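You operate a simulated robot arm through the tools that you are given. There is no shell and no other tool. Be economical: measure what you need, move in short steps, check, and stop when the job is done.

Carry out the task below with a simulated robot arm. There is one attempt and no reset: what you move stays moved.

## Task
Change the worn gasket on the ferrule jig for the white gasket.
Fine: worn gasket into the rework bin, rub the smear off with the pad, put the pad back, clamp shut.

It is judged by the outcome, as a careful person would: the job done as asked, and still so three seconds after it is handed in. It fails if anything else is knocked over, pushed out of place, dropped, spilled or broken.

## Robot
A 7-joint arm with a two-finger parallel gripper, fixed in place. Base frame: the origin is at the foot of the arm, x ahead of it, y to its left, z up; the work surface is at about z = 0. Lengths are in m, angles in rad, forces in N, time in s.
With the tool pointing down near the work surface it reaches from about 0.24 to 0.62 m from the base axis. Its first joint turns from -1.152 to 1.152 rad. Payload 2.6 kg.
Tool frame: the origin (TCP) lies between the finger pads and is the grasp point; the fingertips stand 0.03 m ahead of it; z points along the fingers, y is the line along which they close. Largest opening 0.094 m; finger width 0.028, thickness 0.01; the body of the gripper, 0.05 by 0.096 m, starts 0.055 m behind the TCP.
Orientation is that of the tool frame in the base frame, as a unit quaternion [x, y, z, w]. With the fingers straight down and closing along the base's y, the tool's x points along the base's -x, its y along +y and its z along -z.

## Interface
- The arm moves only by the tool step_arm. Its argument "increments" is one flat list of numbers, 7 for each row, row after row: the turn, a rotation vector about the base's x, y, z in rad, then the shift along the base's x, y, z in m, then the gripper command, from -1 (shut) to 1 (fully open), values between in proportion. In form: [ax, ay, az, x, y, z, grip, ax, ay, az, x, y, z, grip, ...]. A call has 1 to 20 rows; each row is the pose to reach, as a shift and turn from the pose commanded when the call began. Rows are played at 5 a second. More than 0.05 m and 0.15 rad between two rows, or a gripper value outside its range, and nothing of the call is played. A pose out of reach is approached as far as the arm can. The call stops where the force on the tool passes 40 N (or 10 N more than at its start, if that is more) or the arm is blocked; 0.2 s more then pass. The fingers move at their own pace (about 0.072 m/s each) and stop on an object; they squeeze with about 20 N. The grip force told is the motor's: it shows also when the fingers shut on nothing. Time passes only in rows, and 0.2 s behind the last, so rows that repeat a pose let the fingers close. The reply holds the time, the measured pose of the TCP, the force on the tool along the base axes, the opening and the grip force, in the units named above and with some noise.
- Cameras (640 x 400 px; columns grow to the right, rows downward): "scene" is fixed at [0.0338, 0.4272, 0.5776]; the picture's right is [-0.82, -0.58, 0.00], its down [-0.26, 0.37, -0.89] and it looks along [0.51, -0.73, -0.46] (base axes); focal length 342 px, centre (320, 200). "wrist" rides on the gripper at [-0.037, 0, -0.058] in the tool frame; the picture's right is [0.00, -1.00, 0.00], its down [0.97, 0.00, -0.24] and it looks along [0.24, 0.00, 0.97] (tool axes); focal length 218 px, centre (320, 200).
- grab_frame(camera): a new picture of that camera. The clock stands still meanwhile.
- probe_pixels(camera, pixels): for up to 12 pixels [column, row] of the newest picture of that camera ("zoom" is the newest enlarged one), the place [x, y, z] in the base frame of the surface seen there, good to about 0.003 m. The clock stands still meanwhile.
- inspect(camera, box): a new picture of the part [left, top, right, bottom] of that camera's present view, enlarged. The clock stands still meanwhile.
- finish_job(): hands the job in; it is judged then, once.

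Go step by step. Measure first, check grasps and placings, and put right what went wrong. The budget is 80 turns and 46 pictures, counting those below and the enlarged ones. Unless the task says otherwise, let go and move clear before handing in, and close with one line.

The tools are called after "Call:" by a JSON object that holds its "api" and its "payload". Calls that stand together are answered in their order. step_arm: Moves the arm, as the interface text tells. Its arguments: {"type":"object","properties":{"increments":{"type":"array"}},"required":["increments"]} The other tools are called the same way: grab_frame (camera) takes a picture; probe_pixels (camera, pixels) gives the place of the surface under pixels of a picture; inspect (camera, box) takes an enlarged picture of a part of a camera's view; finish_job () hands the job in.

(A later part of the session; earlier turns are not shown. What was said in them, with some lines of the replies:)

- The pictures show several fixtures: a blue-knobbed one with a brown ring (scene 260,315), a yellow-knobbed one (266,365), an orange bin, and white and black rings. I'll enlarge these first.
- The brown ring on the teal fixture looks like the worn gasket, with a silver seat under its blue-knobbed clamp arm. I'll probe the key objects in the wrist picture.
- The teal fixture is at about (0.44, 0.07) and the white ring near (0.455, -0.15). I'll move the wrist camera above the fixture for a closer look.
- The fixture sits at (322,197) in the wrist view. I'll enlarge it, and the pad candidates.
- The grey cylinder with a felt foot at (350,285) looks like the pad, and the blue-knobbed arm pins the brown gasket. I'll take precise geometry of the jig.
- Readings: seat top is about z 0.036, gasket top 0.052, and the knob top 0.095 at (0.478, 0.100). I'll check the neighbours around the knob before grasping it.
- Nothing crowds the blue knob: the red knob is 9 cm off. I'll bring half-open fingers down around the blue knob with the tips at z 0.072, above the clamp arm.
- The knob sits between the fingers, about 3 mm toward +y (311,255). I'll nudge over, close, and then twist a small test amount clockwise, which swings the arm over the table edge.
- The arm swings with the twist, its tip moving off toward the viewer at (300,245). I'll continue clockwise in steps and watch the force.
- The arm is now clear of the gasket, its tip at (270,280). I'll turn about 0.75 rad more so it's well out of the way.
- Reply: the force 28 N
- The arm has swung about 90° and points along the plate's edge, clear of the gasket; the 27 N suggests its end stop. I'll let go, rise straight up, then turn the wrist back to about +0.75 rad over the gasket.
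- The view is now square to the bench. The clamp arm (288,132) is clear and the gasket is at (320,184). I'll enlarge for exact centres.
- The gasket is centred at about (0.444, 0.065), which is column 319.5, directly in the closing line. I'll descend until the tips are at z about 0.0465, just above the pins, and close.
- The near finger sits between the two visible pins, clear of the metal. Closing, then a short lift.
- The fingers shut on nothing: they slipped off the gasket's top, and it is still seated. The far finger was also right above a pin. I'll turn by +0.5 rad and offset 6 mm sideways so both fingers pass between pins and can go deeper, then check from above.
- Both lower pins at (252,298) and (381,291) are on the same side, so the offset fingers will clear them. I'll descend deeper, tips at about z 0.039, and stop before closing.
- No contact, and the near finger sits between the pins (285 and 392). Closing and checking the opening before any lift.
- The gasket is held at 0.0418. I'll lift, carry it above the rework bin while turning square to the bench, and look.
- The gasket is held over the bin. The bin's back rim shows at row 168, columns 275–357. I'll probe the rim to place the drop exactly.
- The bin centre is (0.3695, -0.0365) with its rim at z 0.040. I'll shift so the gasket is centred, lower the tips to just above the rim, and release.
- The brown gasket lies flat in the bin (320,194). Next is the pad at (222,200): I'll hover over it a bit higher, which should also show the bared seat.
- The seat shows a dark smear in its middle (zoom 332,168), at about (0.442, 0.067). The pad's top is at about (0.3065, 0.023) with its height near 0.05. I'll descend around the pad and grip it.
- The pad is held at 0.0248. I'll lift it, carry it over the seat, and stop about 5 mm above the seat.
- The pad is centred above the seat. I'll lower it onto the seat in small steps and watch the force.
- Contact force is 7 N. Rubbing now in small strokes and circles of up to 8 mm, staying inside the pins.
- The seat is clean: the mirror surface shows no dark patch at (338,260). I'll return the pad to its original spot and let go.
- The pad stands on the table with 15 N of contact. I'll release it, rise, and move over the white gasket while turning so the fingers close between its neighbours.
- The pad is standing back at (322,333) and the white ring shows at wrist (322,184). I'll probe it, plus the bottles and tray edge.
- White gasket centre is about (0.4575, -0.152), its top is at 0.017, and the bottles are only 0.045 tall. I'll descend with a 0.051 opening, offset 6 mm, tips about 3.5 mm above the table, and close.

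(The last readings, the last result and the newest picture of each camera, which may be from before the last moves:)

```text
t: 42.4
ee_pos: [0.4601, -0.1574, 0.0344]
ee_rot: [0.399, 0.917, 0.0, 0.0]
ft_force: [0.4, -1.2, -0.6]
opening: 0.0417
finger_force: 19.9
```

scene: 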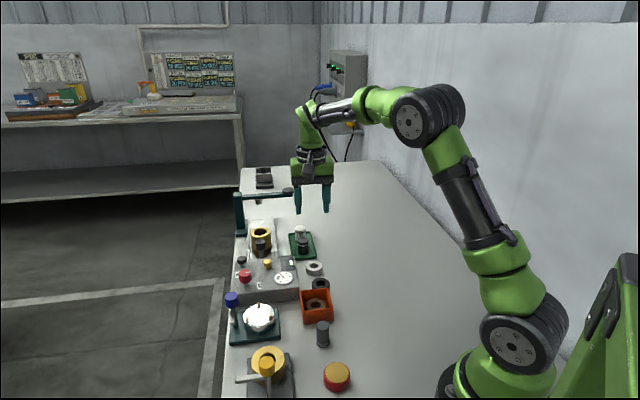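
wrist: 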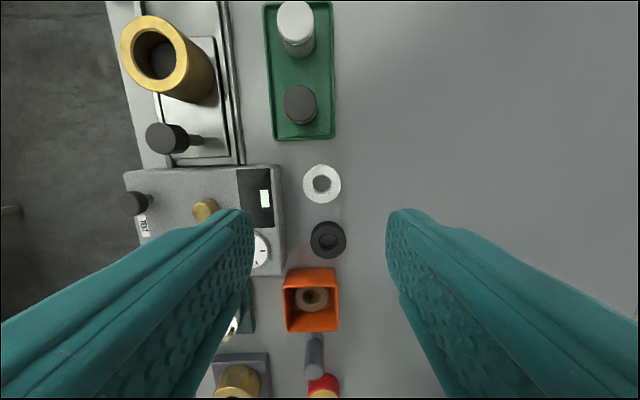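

The white gasket is held at 0.0417. I'll lift it, turn 2.08 rad while carrying it over the jig at a safe height, then look.

Call:
{"api": "step_arm", "payload": {"increments": [0, 0, 0, 0, 0, 0.03, -1, 0, 0, 0, 0, 0, 0.07, -1, 0, 0, 0, 0, 0, 0.11, -1, 0, 0, 0.145, -0.001, 0.016, 0.12, -1, 0, 0, 0.29, -0.002, 0.032, 0.12, -1, 0, 0, 0.435, -0.003, 0.048, 0.12, -1, 0, 0, 0.58, -0.004, 0.064, 0.12, -1, 0, 0, 0.725, -0.005, 0.08, 0.12, -1, 0, 0, 0.87, -0.006, 0.096, 0.12, -1, 0, 0, 1.015, -0.008, 0.112, 0.12, -1, 0, 0, 1.16, -0.009, 0.128, 0.12, -1, 0, 0, 1.305, -0.01, 0.144, 0.12, -1, 0, 0, 1.45, -0.011, 0.16, 0.12, -1, 0, 0, 1.595, -0.012, 0.176, 0.12, -1, 0, 0, 1.74, -0.013, 0.192, 0.12, -1, 0, 0, 1.885, -0.014, 0.208, 0.12, -1, 0, 0, 2.03, -0.0155, 0.224, 0.12, -1, 0, 0, 2.08, -0.0155, 0.2285, 0.12, -1, 0, 0, 2.08, -0.0155, 0.2285, 0.07, -1, 0, 0, 2.08, -0.0155, 0.2285, 0.07, -1]}}

Call:
{"api": "grab_frame", "payload": {"camera": "wrist"}}

Call:
{"api": "inspect", "payload": {"camera": "scene", "box": [195, 255, 315, 345]}}

```text
t: 46.6
ee_pos: [0.4473, 0.0712, 0.1031]
ee_rot: [-0.589, 0.808, 0.001, 0.0]
ft_force: [0.7, -0.1, 0.7]
opening: 0.0423
finger_force: 19.3
```

```text
9 pictures are left
```

wrist: 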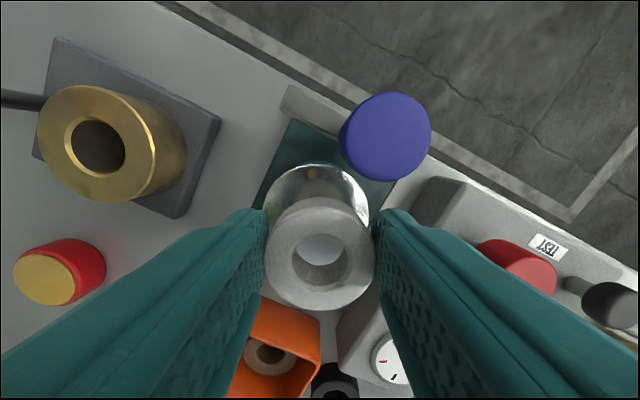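

```text
4.44 times, centred on (255, 300) of scene
```

zoom: 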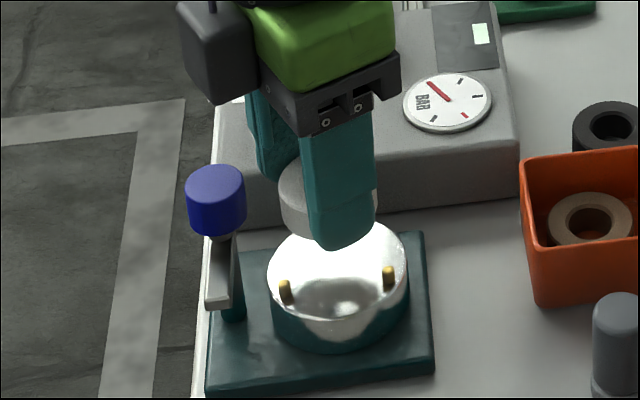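

The gasket is about 2 mm off the seat's axis: seat column 316.5 against gasket column 319.5, and rows show the seat slightly nearer the post. I'll correct by (-1.6, +1.5) mm and lower to just above pin height to check.

Call:
{"api": "step_arm", "payload": {"increments": [0, 0, 0, -0.0016, 0.0015, -0.01, -1, 0, 0, 0, -0.0016, 0.0015, -0.02, -1, 0, 0, 0, -0.0016, 0.0015, -0.0225, -1, 0, 0, 0, -0.0016, 0.0015, -0.0225, -1]}}

Call:
{"api": "inspect", "payload": {"camera": "scene", "box": [225, 280, 295, 340]}}

Call:
{"api": "inspect", "payload": {"camera": "wrist", "box": [240, 130, 400, 320]}}

```text
t: 47.6
ee_pos: [0.4446, 0.0737, 0.0819]
ee_rot: [-0.59, 0.808, 0.0, -0.001]
ft_force: [0.2, 0.3, -0.4]
opening: 0.0421
finger_force: 20.2
```

```text
6.67 times, centred on (260, 310) of scene
```

zoom: 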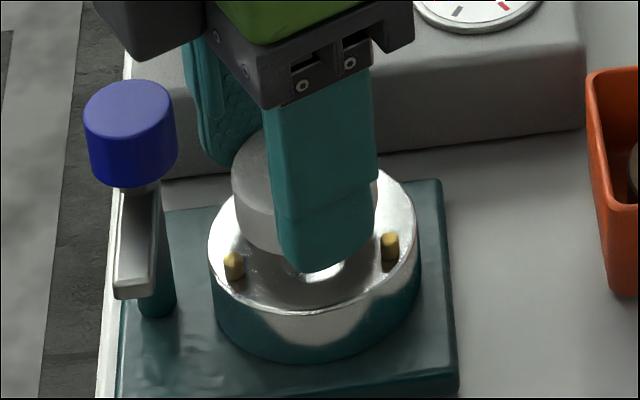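

```text
2.11 times, centred on (320, 225) of wrist
```

zoom: 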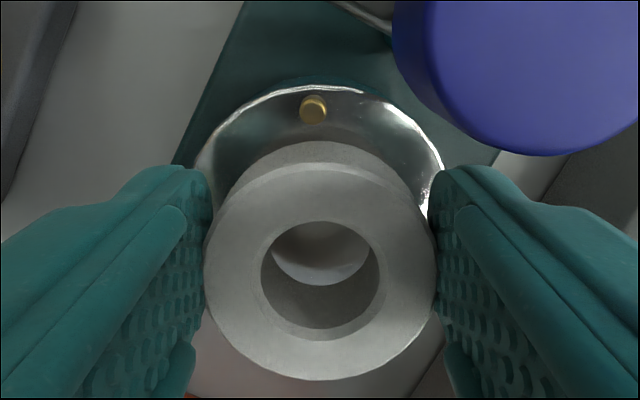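

The gasket is laterally aligned (321 against seat 319) and about 1 mm low of centre. I'll shift 1 mm toward the post and lower onto the seat in fine steps.

Call:
{"api": "step_arm", "payload": {"increments": [0, 0, 0, 0.0004, 0.001, -0.002, -1, 0, 0, 0, 0.0004, 0.001, -0.005, -1, 0, 0, 0, 0.0004, 0.001, -0.008, -1, 0, 0, 0, 0.0004, 0.001, -0.0095, -1, 0, 0, 0, 0.0004, 0.001, -0.0095, -1]}}

```text
t: 48.8
ee_pos: [0.4441, 0.0744, 0.0708]
ee_rot: [-0.589, 0.808, 0.0, 0.0]
ft_force: [-0.4, -0.7, -0.3]
opening: 0.0422
finger_force: 20.5
```

No contact yet and it is below pin-top height, so it is among the pins. I'll lower another 1.5 mm.

Call:
{"api": "step_arm", "payload": {"increments": [0, 0, 0, 0, 0, -0.0008, -1, 0, 0, 0, 0, 0, -0.0015, -1, 0, 0, 0, 0, 0, -0.0015, -1]}}

```text
t: 49.6
ee_pos: [0.4452, 0.0754, 0.07]
ee_rot: [-0.589, 0.808, 0.001, 0.0]
ft_force: [-0.1, -0.1, 0.7]
opening: 0.0419
finger_force: 20.4
```

It is nearly touching the seat. I'll release gently, rise, and look.

Call:
{"api": "step_arm", "payload": {"increments": [0, 0, 0, 0, 0, -0.0008, -1, 0, 0, 0, 0, 0, -0.0008, 0.2, 0, 0, 0, 0, 0, -0.0008, 0.2, 0, 0, 0, 0, 0, 0.03, 0.2, 0, 0, 0, 0, 0, 0.07, 0.2, 0, 0, 0, 0, 0, 0.11, 0.2, 0, 0, 0, 0, 0, 0.11, 0.2]}}

Call:
{"api": "inspect", "payload": {"camera": "wrist", "box": [250, 90, 390, 230]}}

Call:
{"api": "inspect", "payload": {"camera": "scene", "box": [195, 265, 345, 365]}}

```text
t: 51.2
ee_pos: [0.4458, 0.0742, 0.1807]
ee_rot: [-0.589, 0.808, 0.0, 0.0]
ft_force: [0.4, -0.5, -0.5]
opening: 0.0565
finger_force: 0.2
```

```text
2.86 times, centred on (320, 160) of wrist
```

zoom: 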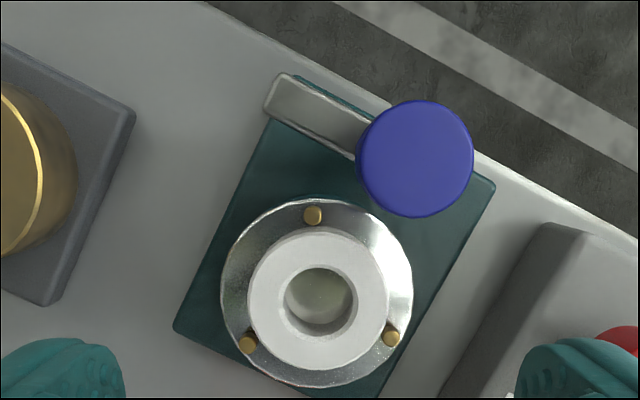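

```text
4.00 times, centred on (270, 315) of scene
```

zoom: 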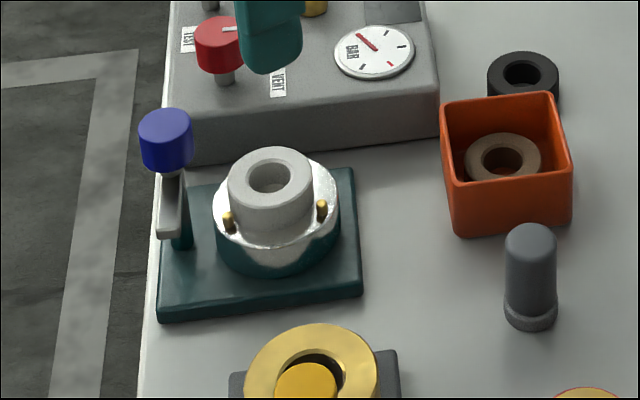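

The white gasket is flat between all three pins. Next I'll close the clamp: move above the blue knob, turn the wrist back by 1.57 rad, and lower half-open around it.

Call:
{"api": "step_arm", "payload": {"increments": [0, 0, -0.14, 0.004, 0.003, 0, 0.15, 0, 0, -0.28, 0.01, 0.008, 0, 0.15, 0, 0, -0.42, 0.016, 0.013, 0, 0.15, 0, 0, -0.56, 0.022, 0.018, 0, 0.15, 0, 0, -0.7, 0.028, 0.023, 0, 0.15, 0, 0, -0.84, 0.0323, 0.0267, 0, 0.15, 0, 0, -0.98, 0.0323, 0.0267, 0, 0.15, 0, 0, -1.12, 0.0323, 0.0267, 0, 0.15, 0, 0, -1.26, 0.0323, 0.0267, 0, 0.15, 0, 0, -1.4, 0.0323, 0.0267, 0, 0.15, 0, 0, -1.54, 0.0323, 0.0267, 0, 0.15, 0, 0, -1.57, 0.0323, 0.0267, -0.03, 0.15, 0, 0, -1.57, 0.0323, 0.0267, -0.06, 0.15, 0, 0, -1.57, 0.0323, 0.0267, -0.0795, 0.15, 0, 0, -1.57, 0.0323, 0.0267, -0.0795, 0.15]}}

Call:
{"api": "grab_frame", "payload": {"camera": "wrist"}}

```text
t: 54.4
ee_pos: [0.4762, 0.1022, 0.0996]
ee_rot: [0.155, 0.988, 0.0, 0.0]
ft_force: [0.8, 0.4, 0.4]
opening: 0.0542
finger_force: 0.1
```

```text
3 pictures are left
```

wrist: 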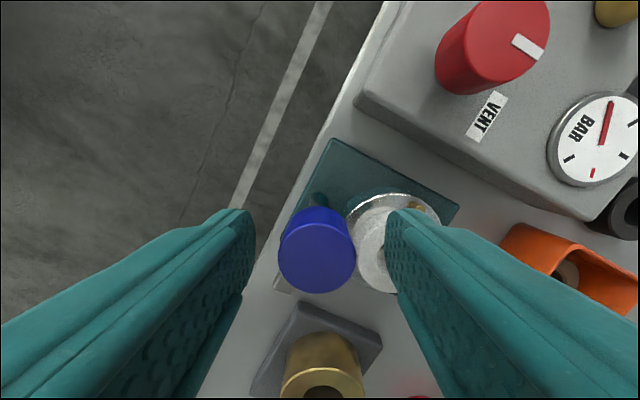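

The knob is centred between the fingers (317,255). I'll close and turn counter-clockwise 1.5 rad to swing the arm back over the gasket.

Call:
{"api": "step_arm", "payload": {"increments": [0, 0, 0, 0, 0, 0, -1, 0, 0, 0, 0, 0, 0, -1, 0, 0, 0, 0, 0, 0, -1, 0, 0, 0.13, 0, 0, 0, -1, 0, 0, 0.26, 0, 0, 0, -1, 0, 0, 0.39, 0, 0, 0, -1, 0, 0, 0.52, 0, 0, 0, -1, 0, 0, 0.65, 0, 0, 0, -1, 0, 0, 0.78, 0, 0, 0, -1, 0, 0, 0.91, 0, 0, 0, -1, 0, 0, 1.04, 0, 0, 0, -1, 0, 0, 1.17, 0, 0, 0, -1, 0, 0, 1.3, 0, 0, 0, -1, 0, 0, 1.4, 0, 0, 0, -1, 0, 0, 1.5, 0, 0, 0, -1]}}

Call:
{"api": "inspect", "payload": {"camera": "scene", "box": [195, 255, 315, 345]}}

```text
t: 57.6
ee_pos: [0.4764, 0.1016, 0.1003]
ee_rot: [-0.562, 0.827, 0.0, 0.001]
ft_force: [-9.1, 9.4, 1.9]
opening: 0.0253
finger_force: 45.5
```

```text
4.44 times, centred on (255, 300) of scene
```

zoom: 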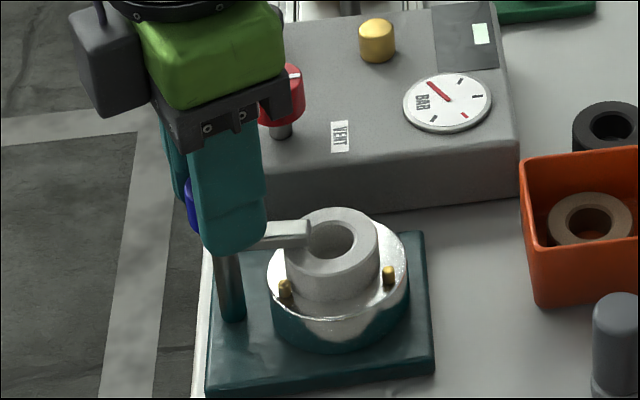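

The arm is back on the gasket, within about 0.1 rad of its original angle (tip edge row 245 versus 237). I'll turn the last bit, then release and rise.

Call:
{"api": "step_arm", "payload": {"increments": [0, 0, 0.07, 0, 0, 0, -1, 0, 0, 0.13, 0, 0, 0, -1, 0, 0, 0.13, 0, 0, 0, -1]}}

```text
t: 58.4
ee_pos: [0.4776, 0.1006, 0.1005]
ee_rot: [-0.613, 0.79, 0.0, -0.001]
ft_force: [-11.1, 6.9, 3.6]
opening: 0.0256
finger_force: 44.9
```

It turned without hitting a hard stop. Releasing, rising clear, and checking.

Call:
{"api": "step_arm", "payload": {"increments": [0, 0, 0, 0, 0, 0, 0.1, 0, 0, 0, 0, 0, 0, 0.1, 0, 0, 0, 0, 0, 0.04, 0.1, 0, 0, 0, 0, 0, 0.08, 0.1, 0, 0, 0, 0, 0, 0.12, 0.1, 0, 0, 0, -0.03, -0.03, 0.15, 0.1, 0, 0, 0, -0.07, -0.06, 0.15, 0.1]}}

Call:
{"api": "inspect", "payload": {"camera": "scene", "box": [195, 255, 345, 365]}}

```text
refused: row 6 steps farther than a row can; nothing moved
```

```text
3.64 times, centred on (270, 310) of scene
```

zoom: 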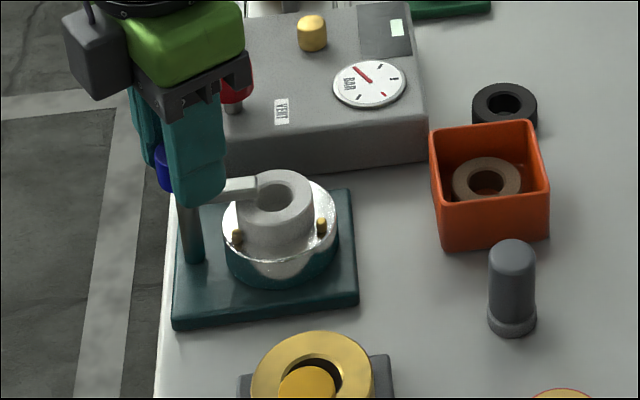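

That call was refused for too long a step, but the picture shows the arm tip at full-frame pixel (252.7, 303–310), matching its original (252.5, 304–309). I'll release and retract with shorter rows.

Call:
{"api": "step_arm", "payload": {"increments": [0, 0, 0, 0, 0, 0, 0.1, 0, 0, 0, 0, 0, 0, 0.1, 0, 0, 0, 0, 0, 0.03, 0.1, 0, 0, 0, 0, 0, 0.06, 0.1, 0, 0, 0, 0, 0, 0.095, 0.1, 0, 0, 0, 0, 0, 0.13, 0.1, 0, 0, 0, -0.02, -0.02, 0.15, 0.1, 0, 0, 0, -0.04, -0.045, 0.15, 0.1, 0, 0, 0, -0.06, -0.075, 0.15, 0.1, 0, 0, 0, -0.06, -0.075, 0.15, 0.1]}}

Call:
{"api": "inspect", "payload": {"camera": "scene", "box": [195, 255, 345, 365]}}

```text
t: 60.6
ee_pos: [0.4168, 0.0267, 0.2519]
ee_rot: [-0.613, 0.79, 0.0, 0.0]
ft_force: [0.1, 0.0, -0.7]
opening: 0.0515
finger_force: 0.1
```

```text
3.64 times, centred on (270, 310) of scene
```

zoom: 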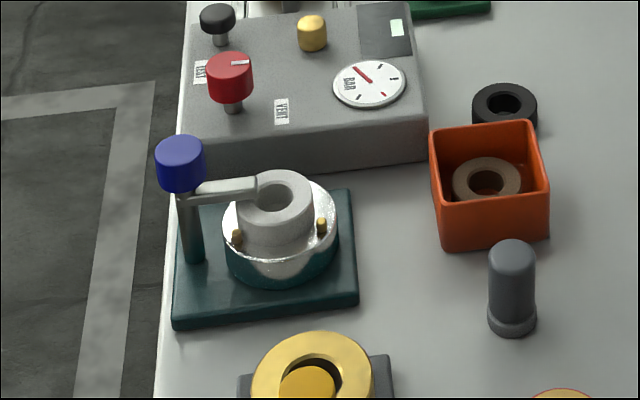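

The final picture shows the white gasket seated under the shut clamp arm (257,188), the worn one in the bin (487,178), the pad back in place (512,285), and the arm clear. Handing in.

Call:
{"api": "finish_job", "payload": {}}

```text
The job is handed in.
```

The white gasket is on the jig with the clamp shut, the worn gasket is in the rework bin, the smear is rubbed off and the pad is back in its place.
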